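You operate a simulated robot arm through the tools that you are given. There is no shell and no other tool. Be economical: measure what you need, move in short steps, check, and stop when the job is done.

Carry out the task below with a simulated robot arm. There is one attempt and no reset: what you move stays moved.

TASK
Put the battery marked "2" from the top of the sound table on top of the blue box and the battery that says "62" on top of the black long lens.

It is judged by the outcome, as a careful person would: the job done as asked, and still so three seconds after it is handed in. It fails if anything else is knocked over, pushed out of place, dropped, spilled or broken.

THE ROBOT
A 7-joint arm with a two-finger parallel gripper, fixed in place. Base frame: the origin is at the foot of the arm, x ahead of it, y to its left, z up; the work surface is at about z = 0. Lengths are in m, angles in degrees, forces in N, time in s.
With the tool pointing down near the work surface it reaches from about 0.24 to 0.62 m from the base axis. Its first joint turns from -66.0 to 66.0 degrees. Payload 2.6 kg.
Tool frame: the origin (TCP) lies between the finger pads and is the grasp point; the fingertips stand 0.03 m ahead of it; z points along the fingers, y is the line along which they close. The gripper opens to 0.094 m. The fingers are 0.028 m wide and 0.01 m thick; the gripper's body (0.05 by 0.096 m) begins 0.055 m behind the TCP.
Orientation is that of the tool frame in the base frame, as [roll, pitch, yaw] about the fixed x, y, z axes, in that order (R = Rz(yaw) Ry(pitch) Rx(roll)). With the fingers straight down and closing along the base's y, the tool's x points along the base's -x, its y along +y and its z along -z.

THE INTERFACE
- The arm moves only by the tool servo_tool. Its argument "targets" is a list of rows, each an object of numbers (a shift or turn left out is 0, a gripper value left out holds the last): "tx", "ty", "tz": the shift along the base's x, y, z in units of 20 mm (1.0 is 20 mm); "ax", "ay", "az": the turn, a rotation vector about the base's x, y, z in units of 5 degrees (1.0 is 5 degrees); "jaw": the gripper command, from -1 (shut) to 1 (fully open), values between in proportion. In form: [{"tx": .., "ty": .., "tz": .., "ax": .., "ay": .., "az": .., "jaw": ..}, ...]. A call has 1 to 20 rows; each row shifts and turns the commanded pose from where the row before left it. A call with a number of a shift or a turn outside -1 to 1 is refused whole. A row lasts 0.2 s, in which the tool goes at most 0.05 m and 8.6 degrees; a call with a longer step from one row to the next is refused whole, and so is a gripper value outside its range. A pose out of reach is approached as far as the arm can. The call stops where the force on the tool passes 40 N (or 10 N more than at its start, if that is more) or the arm is blocked; 0.2 s more then pass. The fingers move at their own pace (about 0.072 m/s each) and stop on an object; they squeeze with about 33 N. The grip force told is the motor's: it shows also when the fingers shut on nothing. Time passes only in rows, and 0.2 s behind the last, so rows that do not move let the fingers close. It gives the time, the measured TCP pose, the force on the tool (base axes), the opening and the grip force at its end, in the units of the frame above (readings bear some noise), and new pictures: "show" is both (left out), scene, wrist or none.
- Cameras (640 x 400 px; columns grow to the right, rows downward): "scene" is fixed at [0.0509, 0.4468, 0.5725]; the picture's right is [-0.61, -0.80, 0.00], its down [-0.40, 0.30, -0.87] and it looks along [0.69, -0.52, -0.50] (base axes); focal length 321 px, centre (320, 200). "wrist" rides on the gripper at [-0.037, 0, -0.058] in the tool frame; the picture's right is [0.00, -1.00, 0.00], its down [0.97, 0.00, -0.24] and it looks along [0.24, 0.00, 0.97] (tool axes); focal length 218 px, centre (320, 200).
- point_at(camera, pixels): for up to 12 pixels [column, row] of the newest picture of that camera ("zoom" is the newest enlarged one), the place [x, y, z] in the base frame of the surface seen there, good to about 0.003 m. No time passes.
- inspect(camera, box): a new picture of the part [left, top, right, bottom] of that camera's present view, enlarged. No time passes.
- sign_off(): hands the job in; it is judged then, once.

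Work in short steps. Measure before you move; look again where a grasp or a placing could have gone wrong, and mend it. You have 60 turns and 120 pictures in all, the two below and enlarged ones among them. Open the gripper and draw the arm clear of the work before you hand the job in, unless the task says otherwise; then end with one line.

The tools are called after "Request:" by a JSON object that holds its "name" and its "arguments". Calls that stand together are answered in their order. servo_tool: Moves the arm, as the interface text tells. Its arguments: {"type":"object","properties":{"targets":{"type":"array"},"show":{"type":"string","enum":["both","scene","wrist","none"]}},"required":["targets"]} The other tools are called the same way: point_at (camera, pixels) gives the place of the surface under pixels of a picture; inspect (camera, box) takes an enlarged picture of a part of a camera's view; sign_off () hands the job in.

At the start:

```text
clock: 0.0
position: [0.3587, 0.0449, 0.3824]
ee_rot: [-180.0, 0.0, 180.0]
contact_force: [0.6, 0.1, 0.1]
width: 0.0941
grasp_force: 0.0
```

scene: 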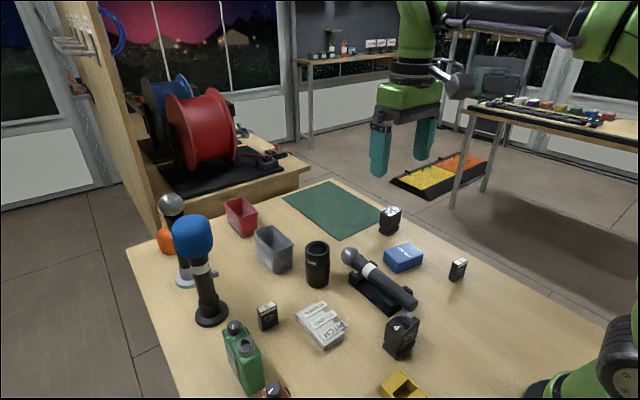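
wrist: 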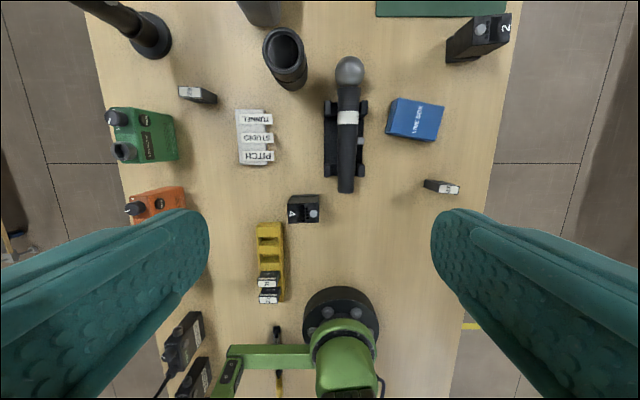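

I'll enlarge the views to read the markings on the candidate batteries.

Request:
{"name": "inspect", "arguments": {"camera": "wrist", "box": [380, 0, 540, 100]}}

Request:
{"name": "inspect", "arguments": {"camera": "wrist", "box": [230, 190, 350, 310]}}

Request:
{"name": "inspect", "arguments": {"camera": "wrist", "box": [380, 140, 500, 215]}}

Request:
{"name": "inspect", "arguments": {"camera": "wrist", "box": [160, 70, 280, 145]}}

Request:
{"name": "inspect", "arguments": {"camera": "scene", "box": [220, 190, 500, 365]}}

```text
4.00 times, centred on (460, 50) of wrist
```

zoom: 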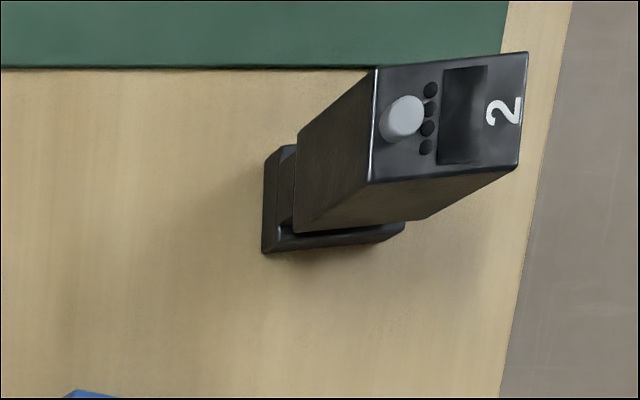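

```text
3.33 times, centred on (290, 250) of wrist
```

zoom: 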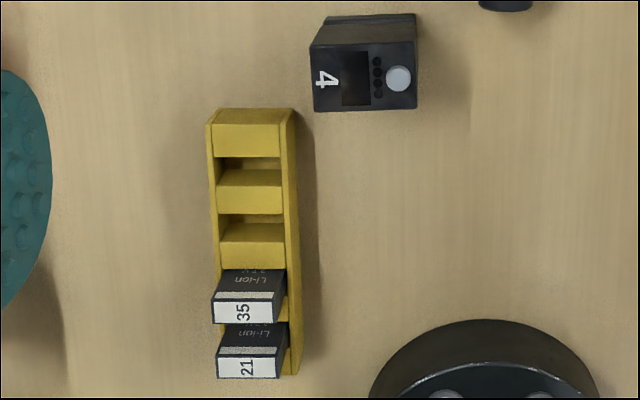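

```text
5.33 times, centred on (440, 178) of wrist
```

zoom: 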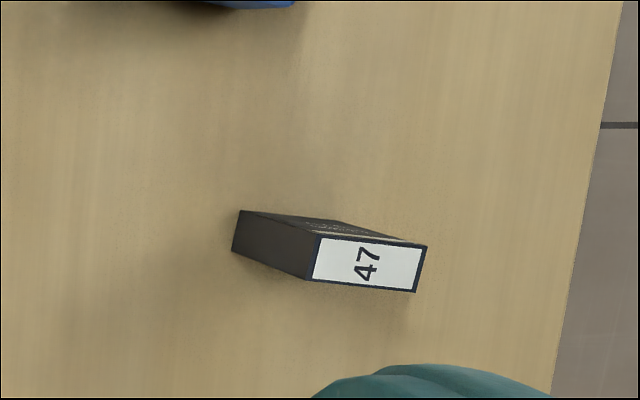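

```text
5.33 times, centred on (220, 108) of wrist
```

zoom: 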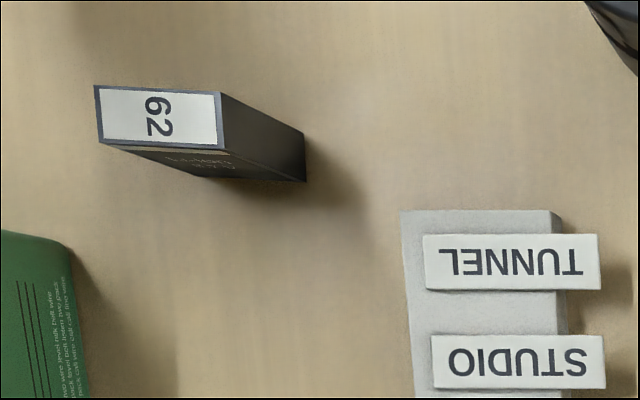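

```text
2.29 times, centred on (360, 278) of scene
```

zoom: 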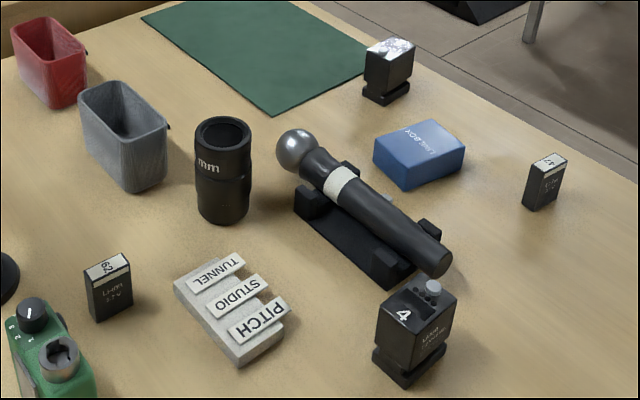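

Battery "2" is top right of the wrist view and "62" is at about (197,94). Measuring them plus the lens and the blue box.

Request:
{"name": "point_at", "arguments": {"camera": "wrist", "pixels": [[180, 88], [199, 89], [181, 96], [200, 96], [390, 100], [440, 110], [433, 139], [387, 131], [475, 18], [511, 14], [509, 41], [473, 44]]}}

Request:
{"name": "point_at", "arguments": {"camera": "scene", "pixels": [[317, 242], [306, 250], [329, 250], [317, 257], [317, 248], [386, 257], [403, 243], [423, 251], [408, 266], [388, 206], [388, 224], [388, 231]]}}

Request:
{"name": "inspect", "arguments": {"camera": "scene", "box": [350, 190, 450, 290]}}

Request:
{"name": "inspect", "arguments": {"camera": "scene", "box": [240, 230, 340, 340]}}

```text
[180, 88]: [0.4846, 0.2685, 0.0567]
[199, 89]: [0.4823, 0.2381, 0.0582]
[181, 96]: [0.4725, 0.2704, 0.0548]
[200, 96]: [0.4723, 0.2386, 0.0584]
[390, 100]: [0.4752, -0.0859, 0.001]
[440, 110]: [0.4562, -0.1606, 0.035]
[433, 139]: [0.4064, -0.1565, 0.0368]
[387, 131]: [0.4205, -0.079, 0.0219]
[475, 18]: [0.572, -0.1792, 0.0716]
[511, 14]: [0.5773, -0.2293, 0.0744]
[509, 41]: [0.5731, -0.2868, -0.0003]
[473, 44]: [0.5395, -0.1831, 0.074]
```

```text
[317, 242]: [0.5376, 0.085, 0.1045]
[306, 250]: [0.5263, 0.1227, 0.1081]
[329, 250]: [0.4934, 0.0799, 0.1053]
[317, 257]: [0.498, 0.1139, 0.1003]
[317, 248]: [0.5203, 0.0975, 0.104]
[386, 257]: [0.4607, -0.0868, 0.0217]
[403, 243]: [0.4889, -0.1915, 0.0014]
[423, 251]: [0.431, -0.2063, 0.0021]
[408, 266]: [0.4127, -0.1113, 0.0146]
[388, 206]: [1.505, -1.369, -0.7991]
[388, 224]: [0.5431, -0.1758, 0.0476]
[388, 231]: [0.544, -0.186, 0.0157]
```

```text
4.00 times, centred on (400, 240) of scene
```

zoom: 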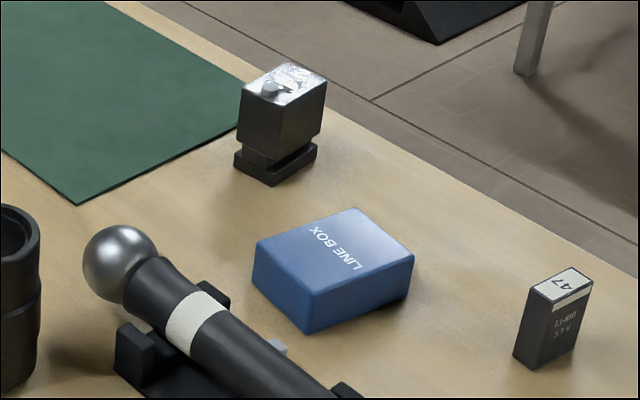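

```text
3.64 times, centred on (290, 285) of scene
```

zoom: 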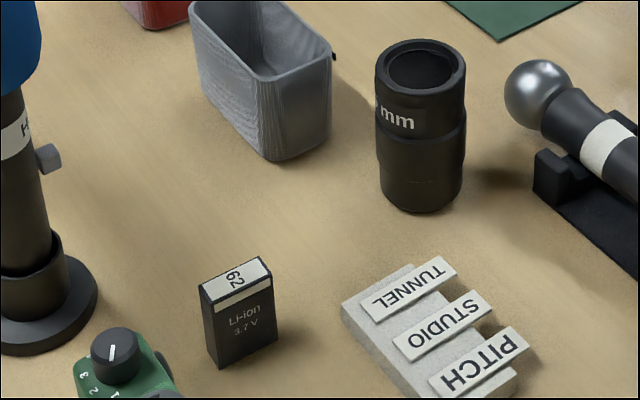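

Lens top is at z≈0.107 and centred near (0.516, 0.10). I'll check the lens recess depth and the position of the tall mic stands near "62".

Request:
{"name": "point_at", "arguments": {"camera": "scene", "pixels": [[317, 245], [317, 250], [314, 251], [320, 251], [312, 248], [322, 248], [193, 238], [213, 238], [203, 290], [211, 310], [228, 316], [243, 330]]}}

Request:
{"name": "point_at", "arguments": {"camera": "wrist", "pixels": [[283, 47], [278, 45], [290, 50], [283, 55], [283, 30], [265, 45], [302, 45], [150, 40], [118, 118], [140, 110], [110, 15], [172, 118]]}}

Request:
{"name": "inspect", "arguments": {"camera": "wrist", "box": [240, 10, 336, 100]}}

```text
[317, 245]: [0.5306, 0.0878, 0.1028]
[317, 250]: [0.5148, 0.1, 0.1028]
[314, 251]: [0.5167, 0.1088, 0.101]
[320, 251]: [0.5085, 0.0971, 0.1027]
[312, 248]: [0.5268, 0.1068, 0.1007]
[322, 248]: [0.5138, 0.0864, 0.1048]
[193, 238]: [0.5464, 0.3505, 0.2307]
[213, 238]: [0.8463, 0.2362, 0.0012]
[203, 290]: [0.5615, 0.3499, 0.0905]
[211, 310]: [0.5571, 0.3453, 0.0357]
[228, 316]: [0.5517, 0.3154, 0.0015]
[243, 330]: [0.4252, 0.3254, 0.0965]
```

```text
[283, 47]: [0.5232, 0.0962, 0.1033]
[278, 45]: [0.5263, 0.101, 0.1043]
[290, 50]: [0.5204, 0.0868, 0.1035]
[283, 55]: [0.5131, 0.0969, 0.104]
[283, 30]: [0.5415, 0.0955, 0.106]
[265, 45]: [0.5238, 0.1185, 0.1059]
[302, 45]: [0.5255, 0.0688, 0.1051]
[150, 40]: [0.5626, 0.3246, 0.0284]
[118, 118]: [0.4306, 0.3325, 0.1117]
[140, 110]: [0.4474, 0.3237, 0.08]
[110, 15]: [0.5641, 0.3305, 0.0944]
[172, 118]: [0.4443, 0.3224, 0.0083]
```

```text
4.44 times, centred on (288, 55) of wrist
```

zoom: 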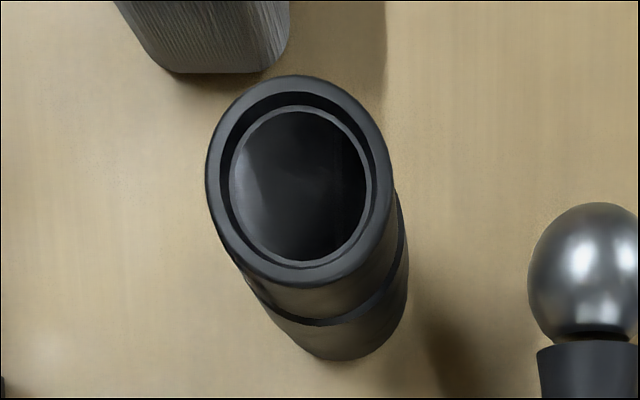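

Lens recess is only about 3 mm deep with a flat glass, so "62" can stand in it at about (0.52, 0.096). Moving above "62" at (0.478, 0.254).

Request:
{"name": "servo_tool", "arguments": {"targets": [{"tx": 0.5, "ty": 0.87, "tz": -0.95, "jaw": 0.3}, {"tx": 0.5, "ty": 0.87, "tz": -0.95}, {"tx": 0.5, "ty": 0.87, "tz": -0.95}, {"tx": 0.5, "ty": 0.87, "tz": -0.95}, {"tx": 0.5, "ty": 0.87, "tz": -0.95}, {"tx": 0.5, "ty": 0.87, "tz": -0.95}, {"tx": 0.5, "ty": 0.87, "tz": -0.95}, {"tx": 0.5, "ty": 0.87, "tz": -0.95}, {"tx": 0.5, "ty": 0.87, "tz": -0.95}, {"tx": 0.5, "ty": 0.87, "tz": -0.95}, {"tx": 0.5, "ty": 0.87, "tz": -0.95}, {"tx": 0.5, "ty": 0.87, "tz": -0.95}, {}]}}

```text
clock: 2.8
position: [0.4796, 0.2557, 0.1536]
ee_rot: [180.0, 0.0, -180.0]
contact_force: [-0.5, -0.3, -0.4]
width: 0.0609
grasp_force: 0.0
```

scene: 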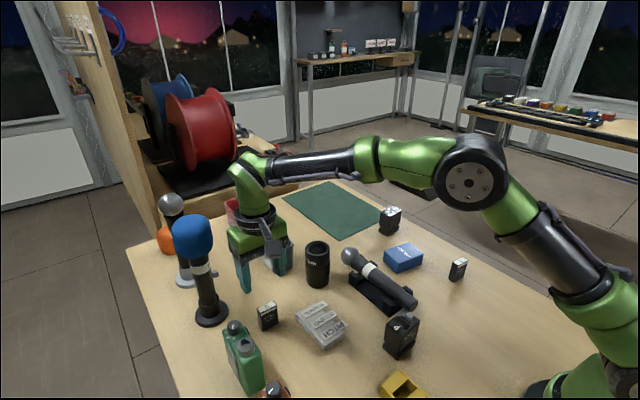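
wrist: 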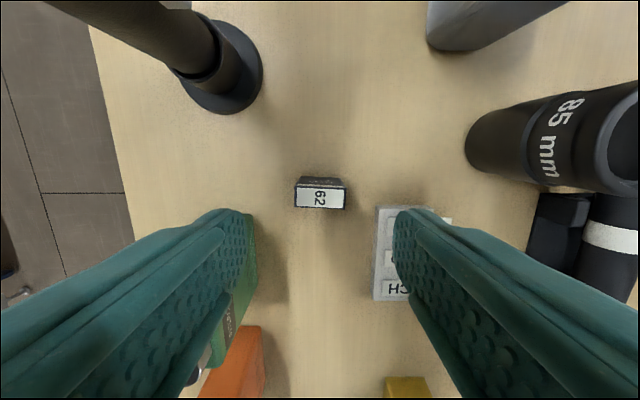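

The "62" battery is at (320,193). Checking neighbours close to the fingers.

Request:
{"name": "point_at", "arguments": {"camera": "wrist", "pixels": [[297, 187], [344, 189], [296, 206], [343, 207], [380, 208], [378, 215], [256, 220], [256, 250]]}}

Request:
{"name": "inspect", "arguments": {"camera": "wrist", "box": [240, 150, 400, 250]}}

```text
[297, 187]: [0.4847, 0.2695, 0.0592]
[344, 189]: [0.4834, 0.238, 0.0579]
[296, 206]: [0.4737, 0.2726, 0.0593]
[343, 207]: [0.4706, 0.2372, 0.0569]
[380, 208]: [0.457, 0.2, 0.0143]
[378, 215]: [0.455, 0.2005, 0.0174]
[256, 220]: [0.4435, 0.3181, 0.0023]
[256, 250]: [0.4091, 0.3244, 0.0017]
```

```text
4.00 times, centred on (320, 200) of wrist
```

zoom: 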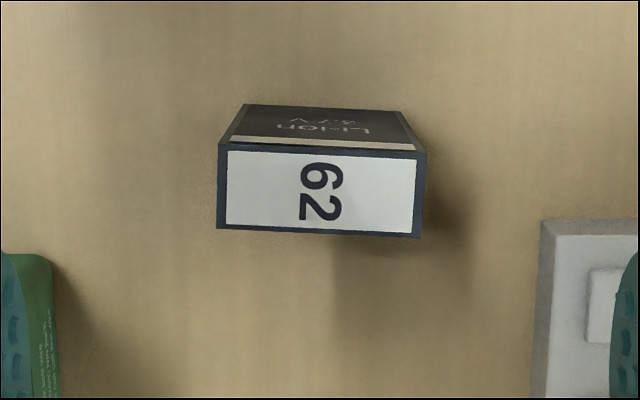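

All clear; descend to z≈0.044 and close.

Request:
{"name": "servo_tool", "arguments": {"targets": [{"tx": -0.06, "ty": -0.07, "tz": -0.9}, {"tz": -0.9}, {"tz": -0.9}, {"tz": -0.9}, {"tz": -0.9}, {"tz": -0.95}, {}, {"jaw": -1}, {}, {}, {}]}}

```text
clock: 5.2
position: [0.4765, 0.2527, 0.0435]
ee_rot: [180.0, 0.0, -180.0]
contact_force: [-0.6, 0.5, 0.2]
width: 0.0411
grasp_force: 33.2
```

scene: 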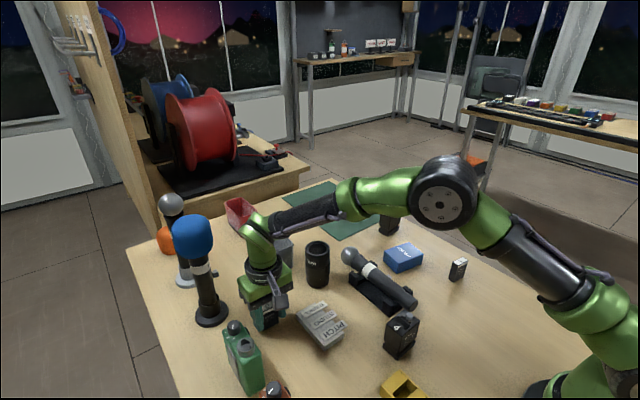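
wrist: 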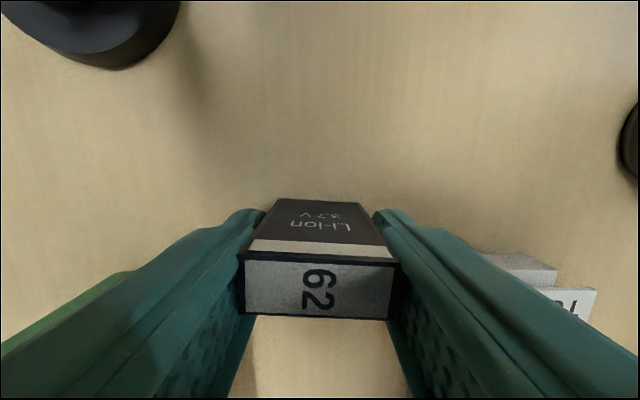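

Grip holds (33 N, width 0.041). Lifting straight up to clear the lens height, then looking.

Request:
{"name": "servo_tool", "arguments": {"targets": [{"tz": 0.5}, {"tz": 0.9}, {"tz": 0.9}, {"tz": 0.9}, {"tz": 0.9}, {"tz": 0.9}, {"tz": 0.9}, {"tz": 0.9}, {"tz": 0.6}, {"ty": -0.9}, {"ty": -0.9}, {"ty": -0.9}, {"ty": -0.9}, {}]}}

```text
clock: 8.2
position: [0.4761, 0.18, 0.1895]
ee_rot: [180.0, 0.0, 180.0]
contact_force: [-0.3, 0.0, -0.1]
width: 0.0416
grasp_force: 33.0
```

scene: 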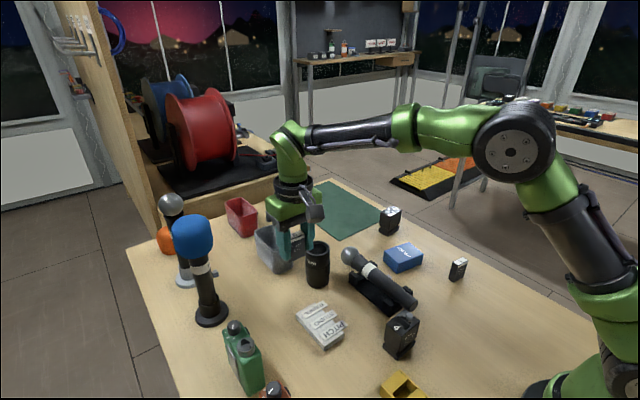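
wrist: 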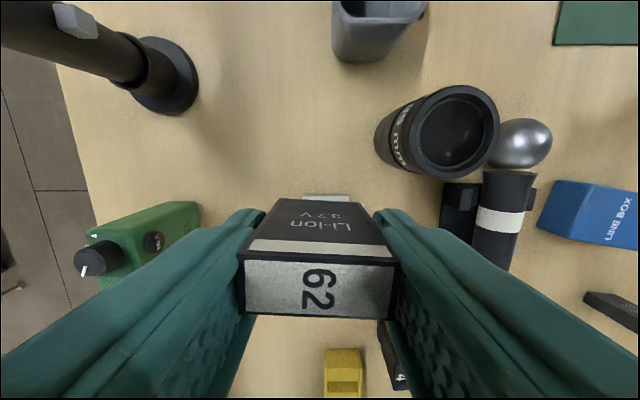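

Request:
{"name": "inspect", "arguments": {"camera": "wrist", "box": [360, 70, 520, 190]}}

Request:
{"name": "point_at", "arguments": {"camera": "wrist", "pixels": [[457, 88], [457, 97], [457, 103], [457, 130], [457, 160], [457, 168], [457, 175], [413, 130], [420, 130], [426, 130], [487, 128], [495, 128]]}}

Request:
{"name": "point_at", "arguments": {"camera": "wrist", "pixels": [[242, 255], [396, 262], [246, 312], [390, 318], [278, 202], [362, 206]]}}

```text
3.33 times, centred on (440, 130) of wrist
```

zoom: 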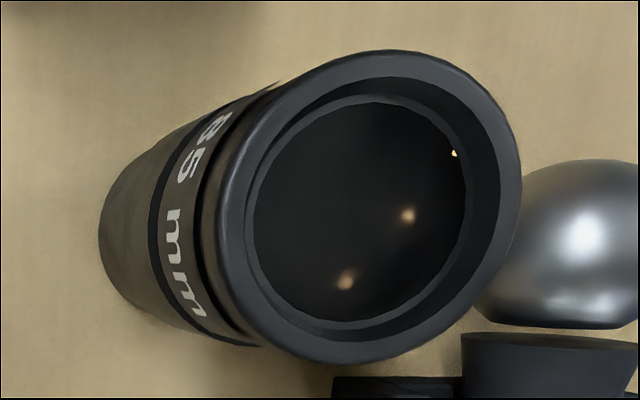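

```text
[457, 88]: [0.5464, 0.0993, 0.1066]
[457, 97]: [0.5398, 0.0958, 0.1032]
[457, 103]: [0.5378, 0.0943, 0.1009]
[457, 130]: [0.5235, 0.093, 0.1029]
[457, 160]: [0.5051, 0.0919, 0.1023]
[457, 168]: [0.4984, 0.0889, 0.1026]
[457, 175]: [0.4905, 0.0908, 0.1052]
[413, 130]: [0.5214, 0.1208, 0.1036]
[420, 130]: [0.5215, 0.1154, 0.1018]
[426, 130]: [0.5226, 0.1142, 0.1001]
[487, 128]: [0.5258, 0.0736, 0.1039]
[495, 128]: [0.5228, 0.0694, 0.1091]
```

```text
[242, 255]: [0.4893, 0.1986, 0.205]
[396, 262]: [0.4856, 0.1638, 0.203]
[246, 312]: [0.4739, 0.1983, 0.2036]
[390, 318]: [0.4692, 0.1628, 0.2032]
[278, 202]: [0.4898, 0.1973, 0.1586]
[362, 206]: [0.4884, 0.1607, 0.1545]
```

Lens recess centre is ≈(0.519, 0.095), about 0.047 wide, so the 0.036 battery fits upright inside. Moving over it.

Request:
{"name": "servo_tool", "arguments": {"targets": [{"tx": 0.4, "ty": -0.85}, {"tx": 0.4, "ty": -0.85}, {"tx": 0.4, "ty": -0.85}, {"tx": 0.4, "ty": -0.85}, {"tx": 0.4, "ty": -0.85}, {}, {"tz": -0.6}, {"tz": -0.6}, {}]}}

```text
clock: 10.2
position: [0.5165, 0.097, 0.1658]
ee_rot: [-179.9, 0.0, -179.9]
contact_force: [-0.3, 0.8, -0.7]
width: 0.0411
grasp_force: 33.1
```

scene: 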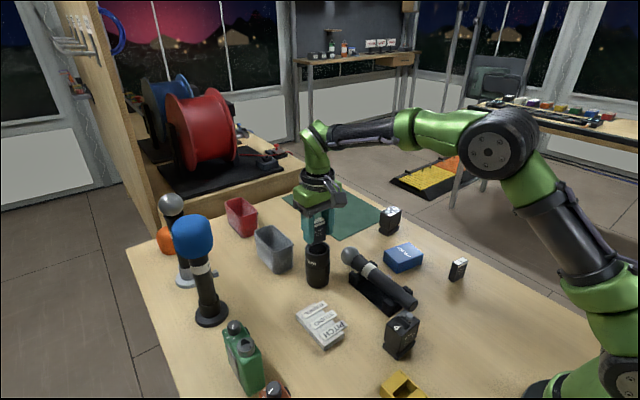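
wrist: 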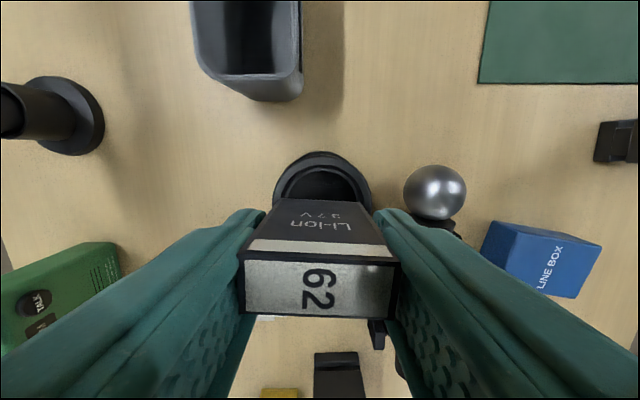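

Aligned within about 2 mm; nudging y and lowering gently until contact.

Request:
{"name": "servo_tool", "arguments": {"targets": [{"ty": -0.08, "tz": -0.3}, {"tz": -0.3}, {"tz": -0.2}, {"tz": -0.1}, {}]}}

Request:
{"name": "inspect", "arguments": {"camera": "scene", "box": [270, 170, 370, 300]}}

```text
clock: 11.4
position: [0.5173, 0.0944, 0.1503]
ee_rot: [179.9, -0.1, 180.0]
contact_force: [-1.0, -0.1, 0.3]
width: 0.0415
grasp_force: 33.0
```

scene: 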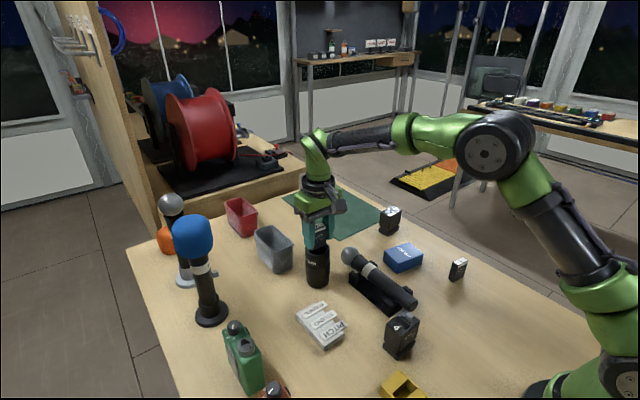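
wrist: 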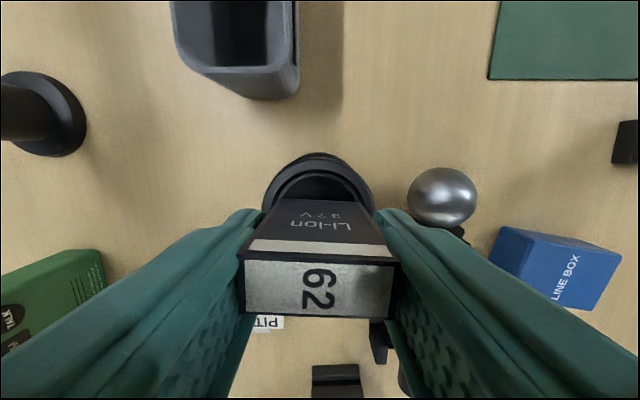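

```text
3.08 times, centred on (320, 235) of scene
```

zoom: 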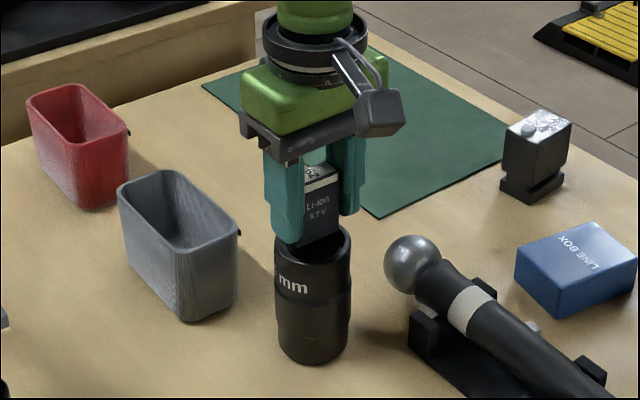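

Bottom is just entering the rim. Lowering in ~1.5 mm steps, watching the z force.

Request:
{"name": "servo_tool", "arguments": {"targets": [{"tz": -0.1}, {"tz": -0.08}, {}], "show": "none"}}

Request:
{"name": "servo_tool", "arguments": {"targets": [{"tz": -0.05}, {"tz": -0.05}, {}], "show": "none"}}

```text
clock: 12.2
position: [0.5171, 0.0932, 0.148]
ee_rot: [-180.0, 0.2, -180.0]
contact_force: [-1.1, -0.3, 4.1]
width: 0.041
grasp_force: 33.5
```

```text
clock: 13.0
position: [0.5172, 0.0935, 0.1471]
ee_rot: [180.0, 0.2, 180.0]
contact_force: [-4.4, 0.4, 25.4]
width: 0.0414
grasp_force: 33.3
```

Contact at ~0.148 (25 N now), consistent with the glass floor. Easing off the force and opening slowly.

Request:
{"name": "servo_tool", "arguments": {"targets": [{"tz": 0.06}, {}, {"jaw": 0.05}, {}, {}]}}

Request:
{"name": "inspect", "arguments": {"camera": "scene", "box": [270, 170, 370, 300]}}

Request:
{"name": "inspect", "arguments": {"camera": "wrist", "box": [220, 130, 420, 330]}}

```text
clock: 14.2
position: [0.5178, 0.0939, 0.1463]
ee_rot: [-180.0, 0.0, -179.9]
contact_force: [-0.1, -0.2, 0.9]
width: 0.0492
grasp_force: 0.1
```

scene: 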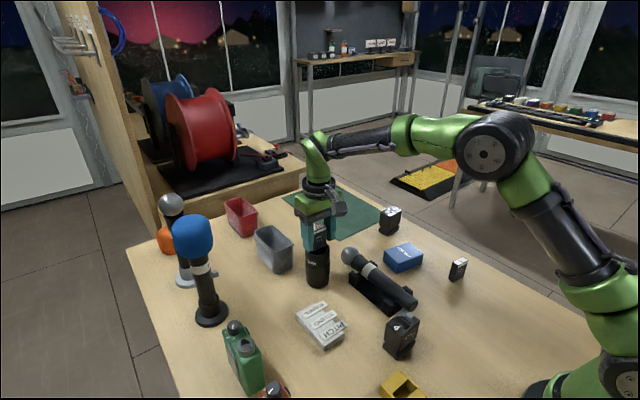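
wrist: 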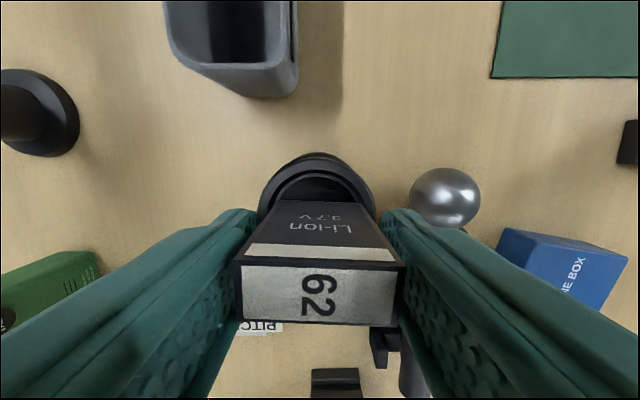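

```text
3.08 times, centred on (320, 235) of scene
```

zoom: 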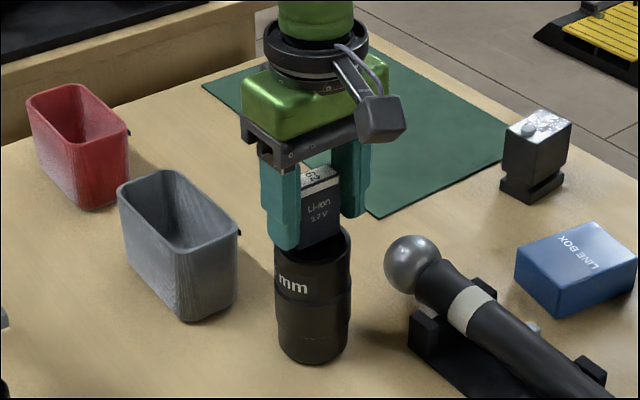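

```text
2.00 times, centred on (320, 230) of wrist
```

zoom: 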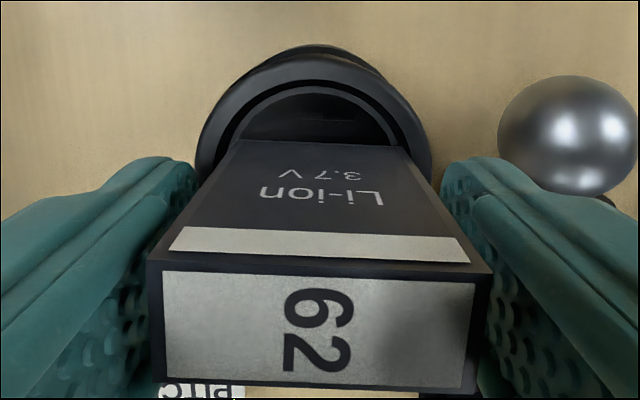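

It stands upright on the lens. Opening wider (0.07) and rising straight up.

Request:
{"name": "servo_tool", "arguments": {"targets": [{"jaw": 0.4}, {}, {"tz": 0.5}, {"tz": 0.9}, {"tz": 0.9}, {"tz": 0.9}, {"tz": 0.9}, {"tz": 0.9}, {}]}}

Request:
{"name": "inspect", "arguments": {"camera": "scene", "box": [270, 170, 370, 300]}}

```text
clock: 16.2
position: [0.5178, 0.0943, 0.2457]
ee_rot: [179.9, 0.0, -180.0]
contact_force: [-0.3, -0.1, 0.7]
width: 0.0656
grasp_force: 0.1
```

scene: 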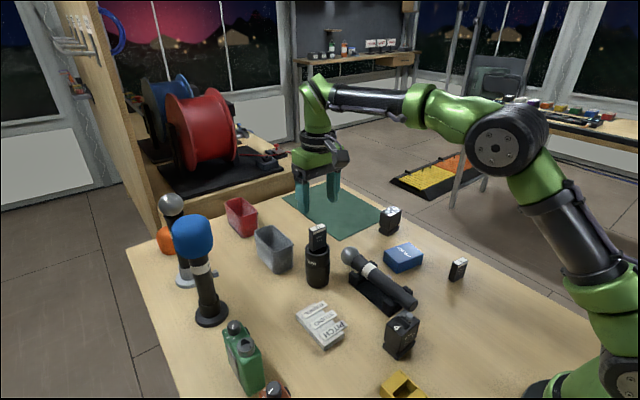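
wrist: 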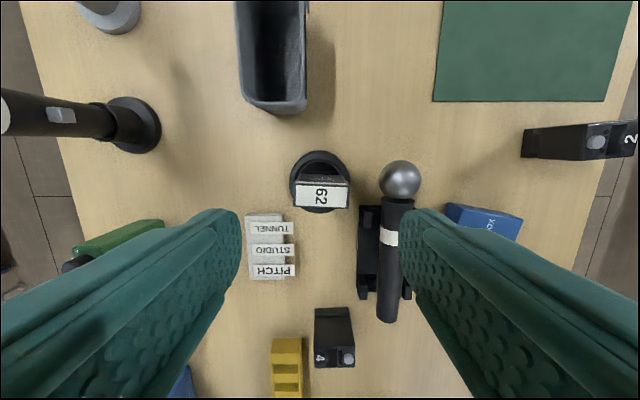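

```text
3.08 times, centred on (320, 235) of scene
```

zoom: 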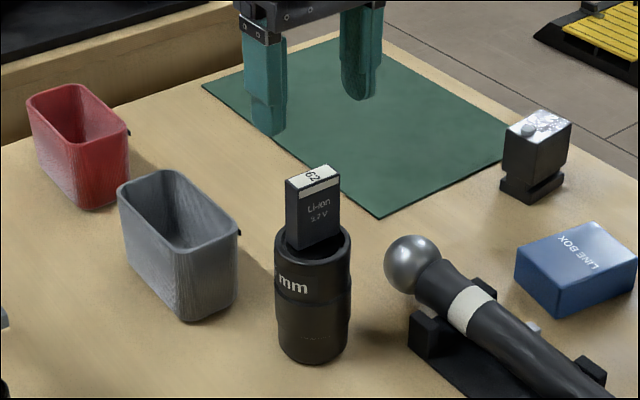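

"62" stands well. Now moving at height toward battery "2" near (0.557, -0.205).

Request:
{"name": "servo_tool", "arguments": {"targets": [{"ty": -0.95}, {"ty": -0.95}, {"ty": -0.95}, {"ty": -0.95}, {"ty": -0.95}, {"ty": -0.95}, {"ty": -0.95, "tx": 0.2}, {"ty": -0.95, "tx": 0.2}, {"ty": -0.95, "tx": 0.2}, {"ty": -0.95, "tx": 0.2}, {"ty": -0.95, "tx": 0.2}, {"ty": -0.95, "tx": 0.2}, {"ty": -0.95, "tx": 0.2}, {"ty": -0.95, "tx": 0.2}, {"ty": -0.95, "tz": -0.8}, {"ty": -0.7, "tz": -0.8}, {"tz": -0.8}, {"jaw": 0.7}, {}]}}

Request:
{"name": "inspect", "arguments": {"camera": "wrist", "box": [220, 120, 420, 270]}}

```text
clock: 20.2
position: [0.55, -0.2061, 0.1972]
ee_rot: [180.0, -0.1, 180.0]
contact_force: [0.3, 0.4, 0.8]
width: 0.0798
grasp_force: 0.0
```

scene: 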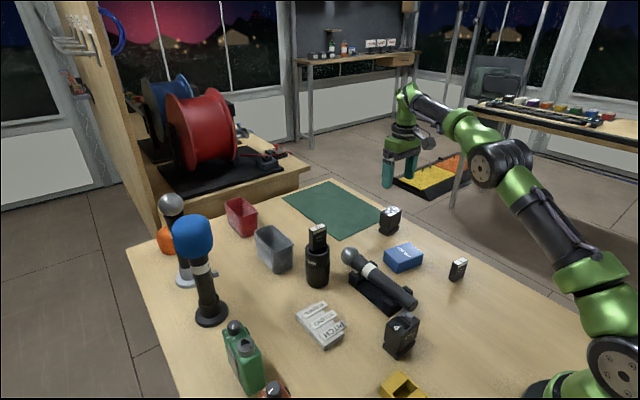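
wrist: 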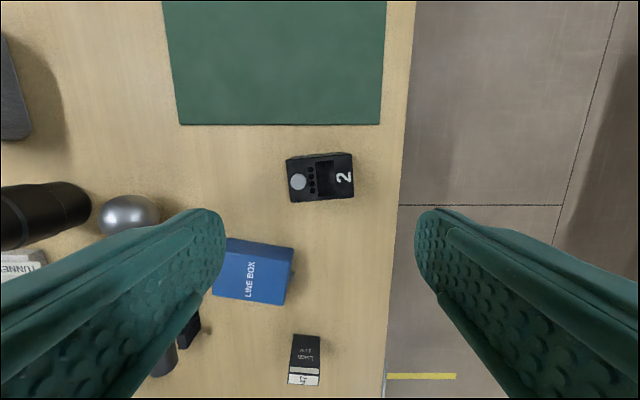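

```text
2.67 times, centred on (320, 195) of wrist
```

zoom: 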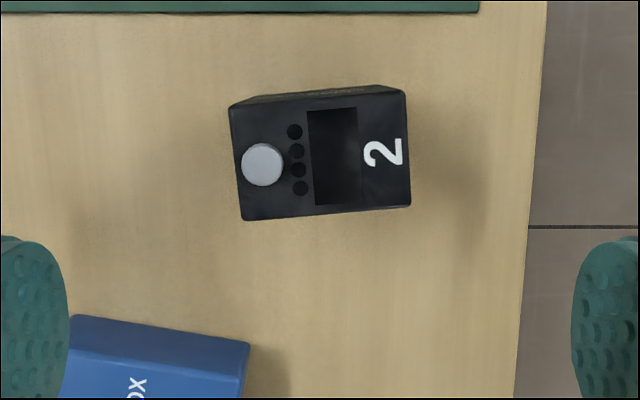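

Request:
{"name": "point_at", "arguments": {"camera": "zoom", "pixels": [[234, 108], [401, 94], [245, 215], [405, 203], [322, 150], [180, 345], [262, 164]]}}

Request:
{"name": "point_at", "arguments": {"camera": "wrist", "pixels": [[228, 240], [292, 250], [285, 303], [215, 294], [255, 272], [235, 270], [280, 275]]}}

Request:
{"name": "point_at", "arguments": {"camera": "scene", "pixels": [[387, 226], [387, 234], [383, 229], [397, 230], [392, 233], [398, 222]]}}

Request:
{"name": "inspect", "arguments": {"camera": "scene", "box": [365, 195, 435, 275]}}

```text
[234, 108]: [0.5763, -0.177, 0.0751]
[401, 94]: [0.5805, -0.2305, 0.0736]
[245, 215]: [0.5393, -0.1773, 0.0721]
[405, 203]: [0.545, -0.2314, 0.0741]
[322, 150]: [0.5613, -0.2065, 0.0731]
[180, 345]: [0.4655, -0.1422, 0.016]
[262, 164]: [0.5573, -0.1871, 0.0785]
```

```text
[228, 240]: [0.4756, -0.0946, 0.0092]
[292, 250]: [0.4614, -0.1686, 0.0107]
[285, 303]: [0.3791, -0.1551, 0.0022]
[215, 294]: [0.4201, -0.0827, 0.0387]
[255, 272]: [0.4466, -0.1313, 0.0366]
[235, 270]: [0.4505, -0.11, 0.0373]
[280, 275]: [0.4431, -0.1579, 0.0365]
```

```text
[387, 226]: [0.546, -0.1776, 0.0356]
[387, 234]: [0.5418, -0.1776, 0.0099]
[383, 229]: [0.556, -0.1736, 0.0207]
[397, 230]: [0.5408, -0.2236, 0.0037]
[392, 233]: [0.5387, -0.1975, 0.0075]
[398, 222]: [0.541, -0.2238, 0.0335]
```

```text
5.00 times, centred on (400, 235) of scene
```

zoom: 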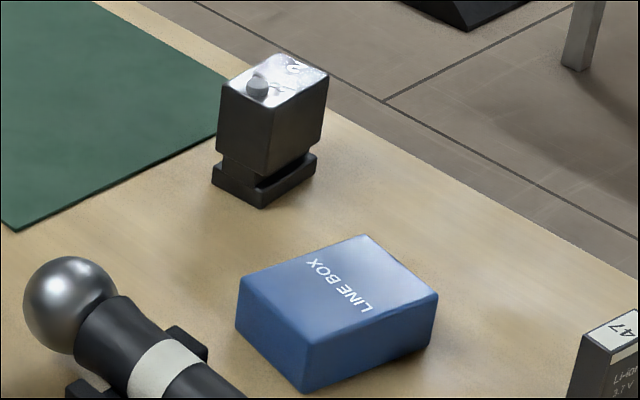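

Battery "2": centre (0.560, -0.204), top z 0.074, 0.054 × 0.037 across, turned about +4.5°. Aligning, descending to z≈0.053 and closing.

Request:
{"name": "servo_tool", "arguments": {"targets": [{"tx": 0.5, "ty": 0.07, "az": 0.9}, {"tz": -0.9}, {"tz": -0.9}, {"tz": -0.9}, {"tz": -0.9}, {}]}}

Request:
{"name": "inspect", "arguments": {"camera": "wrist", "box": [220, 140, 420, 290]}}

```text
clock: 21.6
position: [0.5602, -0.206, 0.1268]
ee_rot: [180.0, 0.0, -175.6]
contact_force: [-0.1, -0.3, 1.2]
width: 0.0799
grasp_force: 0.0
```

scene: 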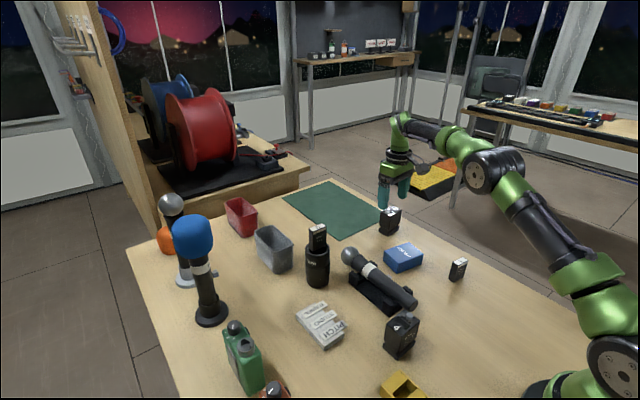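
wrist: 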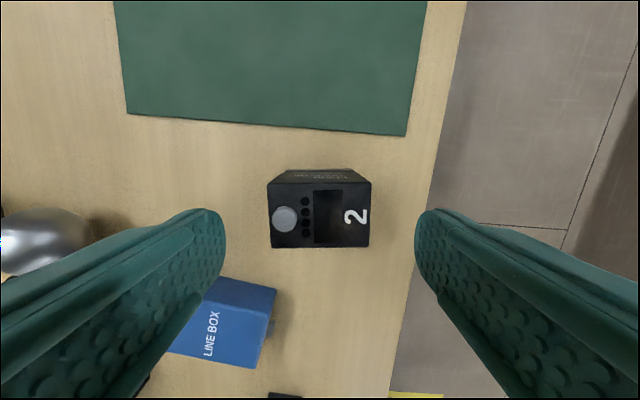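

```text
2.67 times, centred on (320, 215) of wrist
```

zoom: 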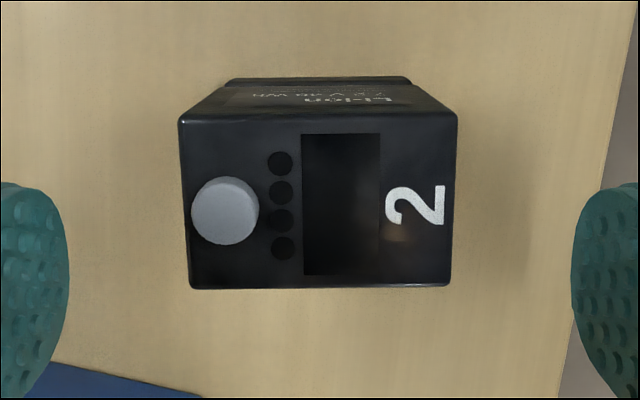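

Centred and aligned. Descending 73 mm and closing.

Request:
{"name": "servo_tool", "arguments": {"targets": [{"tz": -0.9}, {"tz": -0.9}, {"tz": -0.9}, {"tz": -0.9}, {}, {"jaw": -1}, {}, {}, {}]}}

```text
clock: 23.6
position: [0.5585, -0.2038, 0.0533]
ee_rot: [-180.0, -0.1, -175.5]
contact_force: [0.8, 0.6, -0.7]
width: 0.0601
grasp_force: 32.2
```

scene: 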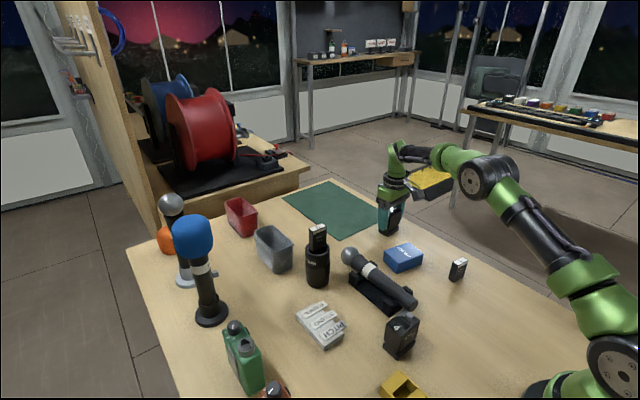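
wrist: 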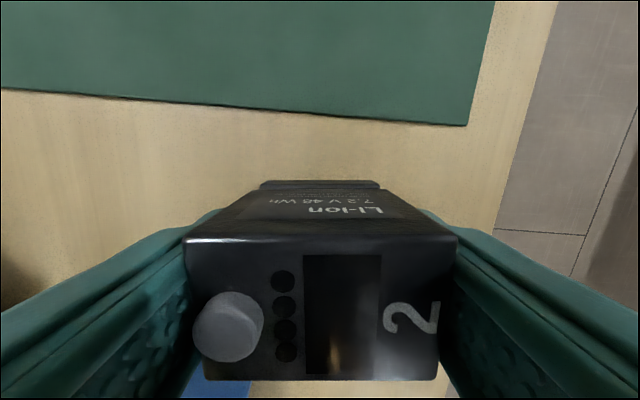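

Gripped (32 N, width 0.060). Lifting 0.1 m and looking at both the table spot and the box.

Request:
{"name": "servo_tool", "arguments": {"targets": [{"tz": 0.4}, {"tz": 0.9}, {"tz": 0.9}, {"tz": 0.9}, {"tz": 0.9}, {"tz": 0.9}, {}]}}

Request:
{"name": "inspect", "arguments": {"camera": "scene", "box": [350, 150, 450, 280]}}

```text
clock: 25.2
position: [0.5597, -0.2033, 0.1525]
ee_rot: [-180.0, 0.0, -175.5]
contact_force: [0.1, 0.1, -2.9]
width: 0.0556
grasp_force: 32.8
```

scene: 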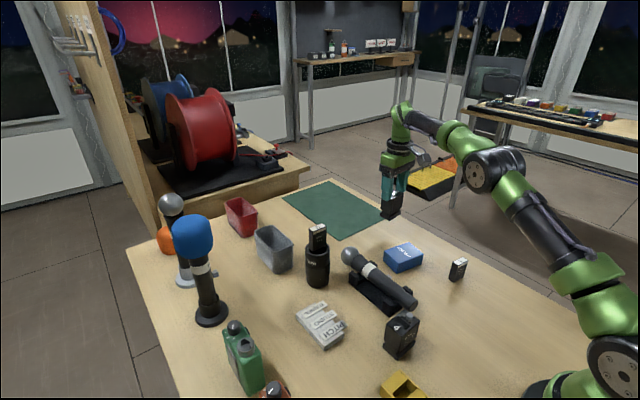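
wrist: 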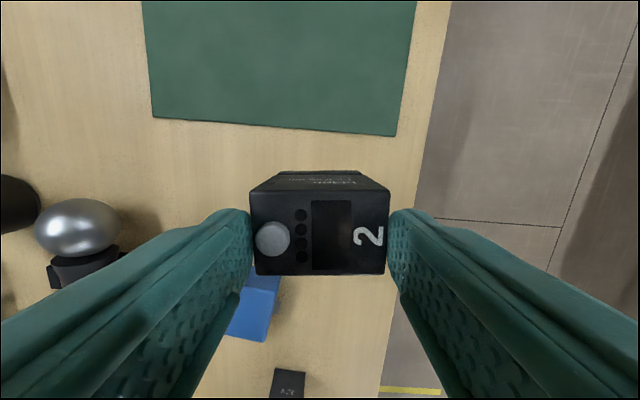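

```text
3.08 times, centred on (400, 215) of scene
```

zoom: 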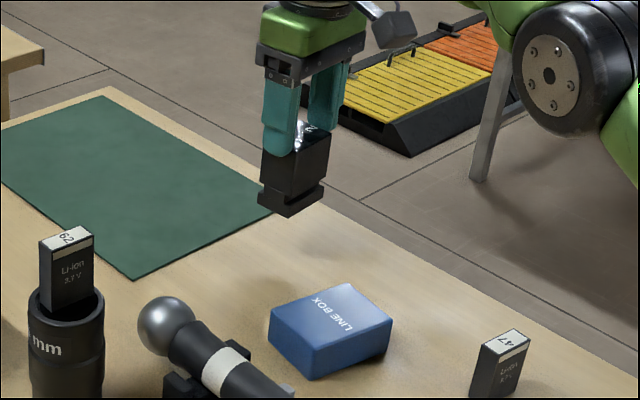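

The battery has slid down in the grip (top now looks farther, width 0.0556). Measuring its height now.

Request:
{"name": "point_at", "arguments": {"camera": "zoom", "pixels": [[300, 135], [270, 170], [285, 180], [310, 175], [285, 205], [290, 212], [320, 192], [262, 200]]}}

Request:
{"name": "point_at", "arguments": {"camera": "wrist", "pixels": [[254, 198], [387, 193], [260, 271], [382, 271], [330, 230], [283, 175], [355, 174]]}}

Request:
{"name": "servo_tool", "arguments": {"targets": [{}, {}, {}], "show": "wrist"}}

```text
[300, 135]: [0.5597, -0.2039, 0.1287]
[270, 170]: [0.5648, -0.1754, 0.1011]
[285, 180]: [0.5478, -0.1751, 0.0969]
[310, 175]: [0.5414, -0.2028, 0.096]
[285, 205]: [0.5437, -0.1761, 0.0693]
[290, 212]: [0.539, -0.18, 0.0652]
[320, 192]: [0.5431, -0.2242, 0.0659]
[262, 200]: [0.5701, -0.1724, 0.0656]
```

```text
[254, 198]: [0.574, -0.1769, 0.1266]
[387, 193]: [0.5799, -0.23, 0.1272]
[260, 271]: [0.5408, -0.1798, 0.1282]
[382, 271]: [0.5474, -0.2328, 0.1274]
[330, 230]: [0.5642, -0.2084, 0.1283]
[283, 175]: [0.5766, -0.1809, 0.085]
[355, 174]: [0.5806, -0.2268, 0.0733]
```

```text
clock: 26.0
position: [0.5596, -0.2043, 0.1521]
ee_rot: [179.9, 0.1, -175.5]
contact_force: [-0.4, 0.1, -2.1]
width: 0.0555
grasp_force: 33.1
```

wrist: 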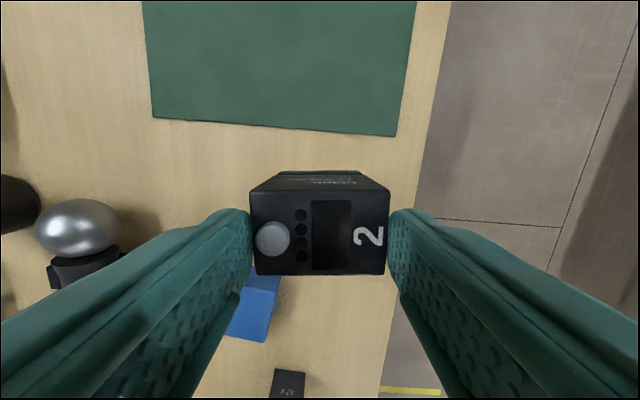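

Only ~6 mm of the battery is still between the fingertips (top 0.128, tips 0.122). Safest is to set it straight back down gently and regrip deeper.

Request:
{"name": "servo_tool", "arguments": {"targets": [{"tz": -0.1}, {"tz": -0.2}, {"tz": -0.25}, {"tz": -0.25}, {"tz": -0.25}, {"tz": -0.25}, {"tz": -0.25}, {"tz": -0.25}, {"tz": -0.25}, {"tz": -0.2}, {"tz": -0.1}, {}]}}

Request:
{"name": "point_at", "arguments": {"camera": "wrist", "pixels": [[254, 198], [387, 193], [260, 270], [382, 270]]}}

```text
clock: 28.6
position: [0.5589, -0.2045, 0.1051]
ee_rot: [180.0, -0.1, -175.5]
contact_force: [-0.5, 0.2, -2.7]
width: 0.0553
grasp_force: 32.5
```

scene: 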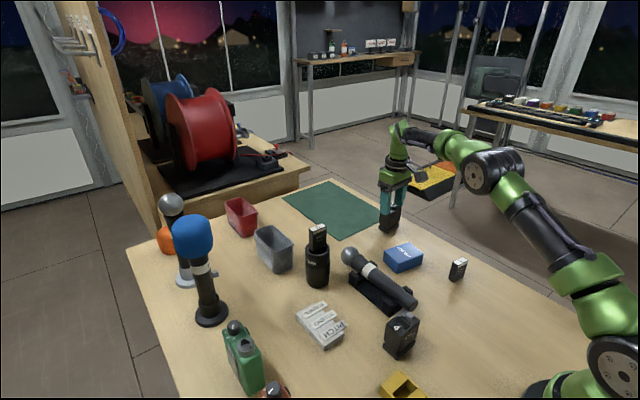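
wrist: 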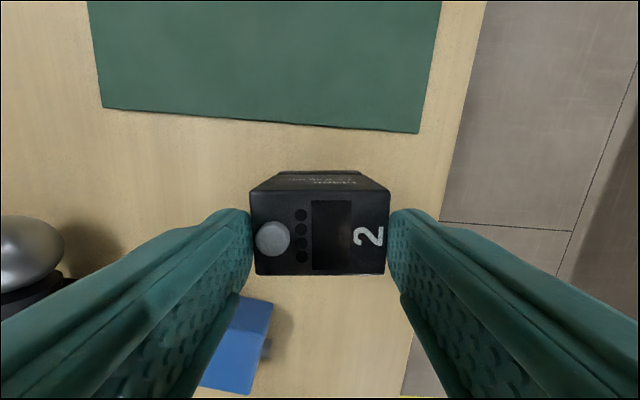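

```text
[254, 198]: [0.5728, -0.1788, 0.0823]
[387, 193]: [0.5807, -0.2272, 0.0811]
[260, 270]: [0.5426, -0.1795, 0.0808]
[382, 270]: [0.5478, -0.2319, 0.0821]
```

Top is at 0.081, so ~7 mm remain. Lowering in small steps to contact.

Request:
{"name": "servo_tool", "arguments": {"targets": [{"tz": -0.1}, {"tz": -0.1}, {"tz": -0.06}, {}], "show": "none"}}

Request:
{"name": "servo_tool", "arguments": {"targets": [{"tz": -0.06}, {"tz": -0.05}, {}], "show": "none"}}

```text
clock: 29.6
position: [0.5601, -0.2047, 0.0999]
ee_rot: [-180.0, 0.0, -175.5]
contact_force: [0.5, 0.3, -2.8]
width: 0.0556
grasp_force: 33.1
```

```text
clock: 30.4
position: [0.5613, -0.2036, 0.0968]
ee_rot: [-180.0, 0.0, -175.5]
contact_force: [-0.6, -0.4, -3.3]
width: 0.0556
grasp_force: 32.8
```

Request:
{"name": "servo_tool", "arguments": {"targets": [{"tz": -0.05}, {"tz": -0.05}, {}], "show": "none"}}

Request:
{"name": "servo_tool", "arguments": {"targets": [{"tz": -0.05}, {}]}}

Request:
{"name": "inspect", "arguments": {"camera": "scene", "box": [360, 160, 430, 260]}}

```text
clock: 31.2
position: [0.559, -0.204, 0.096]
ee_rot: [-179.9, -0.1, -175.5]
contact_force: [0.4, -0.1, -0.2]
width: 0.0557
grasp_force: 32.6
```

```text
clock: 31.8
position: [0.5593, -0.2046, 0.0959]
ee_rot: [180.0, 0.1, -175.3]
contact_force: [0.1, 1.7, 5.2]
width: 0.0554
grasp_force: 33.2
```

scene: 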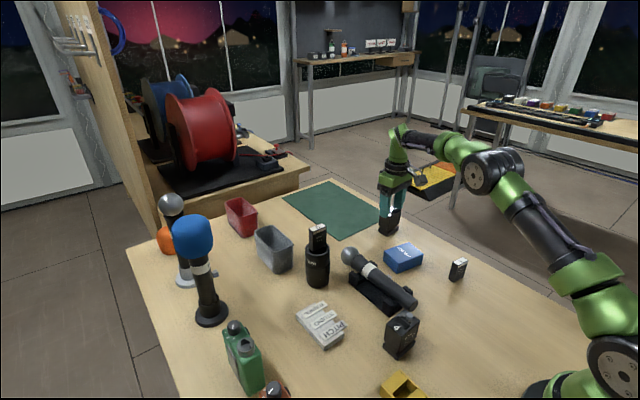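
wrist: 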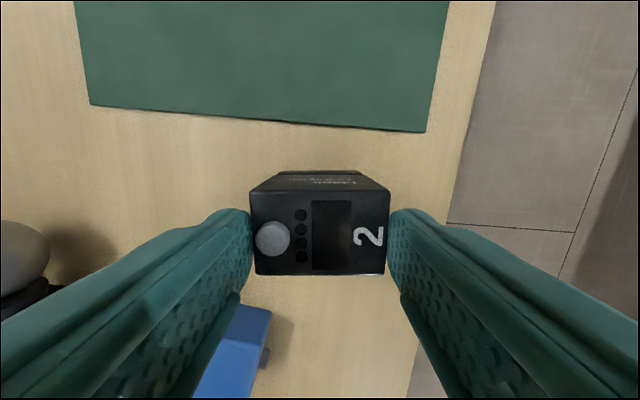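

```text
4.00 times, centred on (395, 210) of scene
```

zoom: 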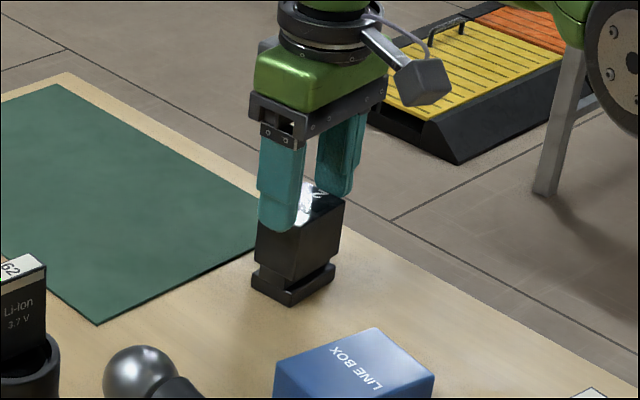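

It rests on the table again (+5 N). Opening, going deeper (TCP z≈0.037), regripping and lifting only 1 cm slowly as a test.

Request:
{"name": "servo_tool", "arguments": {"targets": [{"jaw": 0.7}, {}, {}, {"tz": -0.75}, {"tz": -0.75}, {"tz": -0.75}, {"tz": -0.65}, {}, {"jaw": -1}, {}, {}, {}, {}]}}

Request:
{"name": "servo_tool", "arguments": {"targets": [{"tz": 0.1}, {"tz": 0.1}, {"tz": 0.1}, {"tz": 0.1}, {"tz": 0.1}, {}]}}

```text
clock: 34.6
position: [0.5594, -0.2058, 0.037]
ee_rot: [180.0, 0.0, -175.5]
contact_force: [0.9, -1.3, -0.2]
width: 0.0599
grasp_force: 32.5
```

scene: 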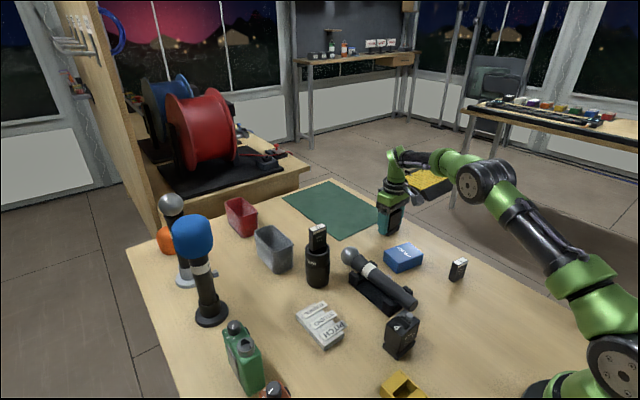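
wrist: 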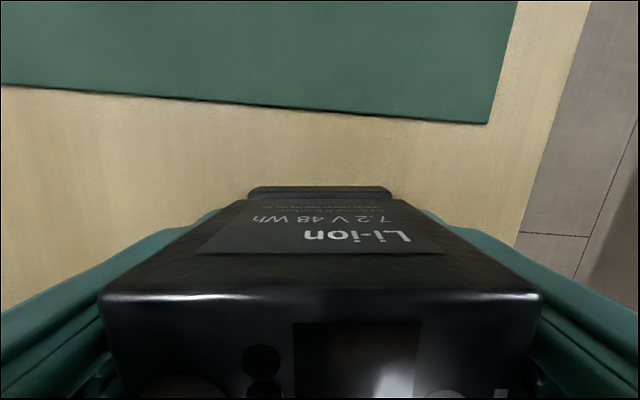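

```text
clock: 36.0
position: [0.5595, -0.2044, 0.0455]
ee_rot: [180.0, -0.1, -175.5]
contact_force: [0.4, -0.5, -2.5]
width: 0.0604
grasp_force: 33.6
```

scene: 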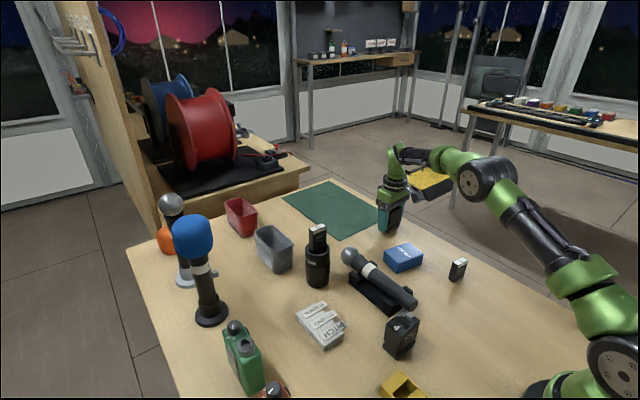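
wrist: 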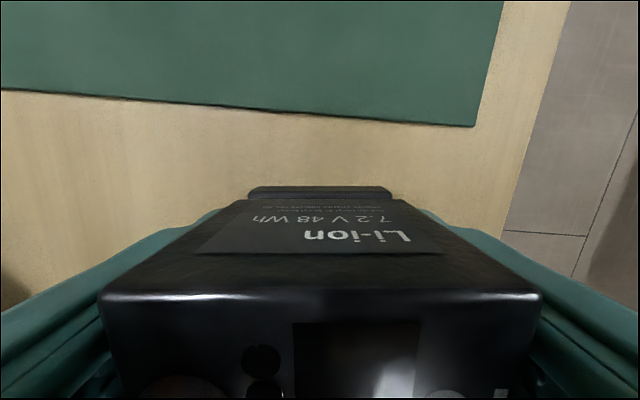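

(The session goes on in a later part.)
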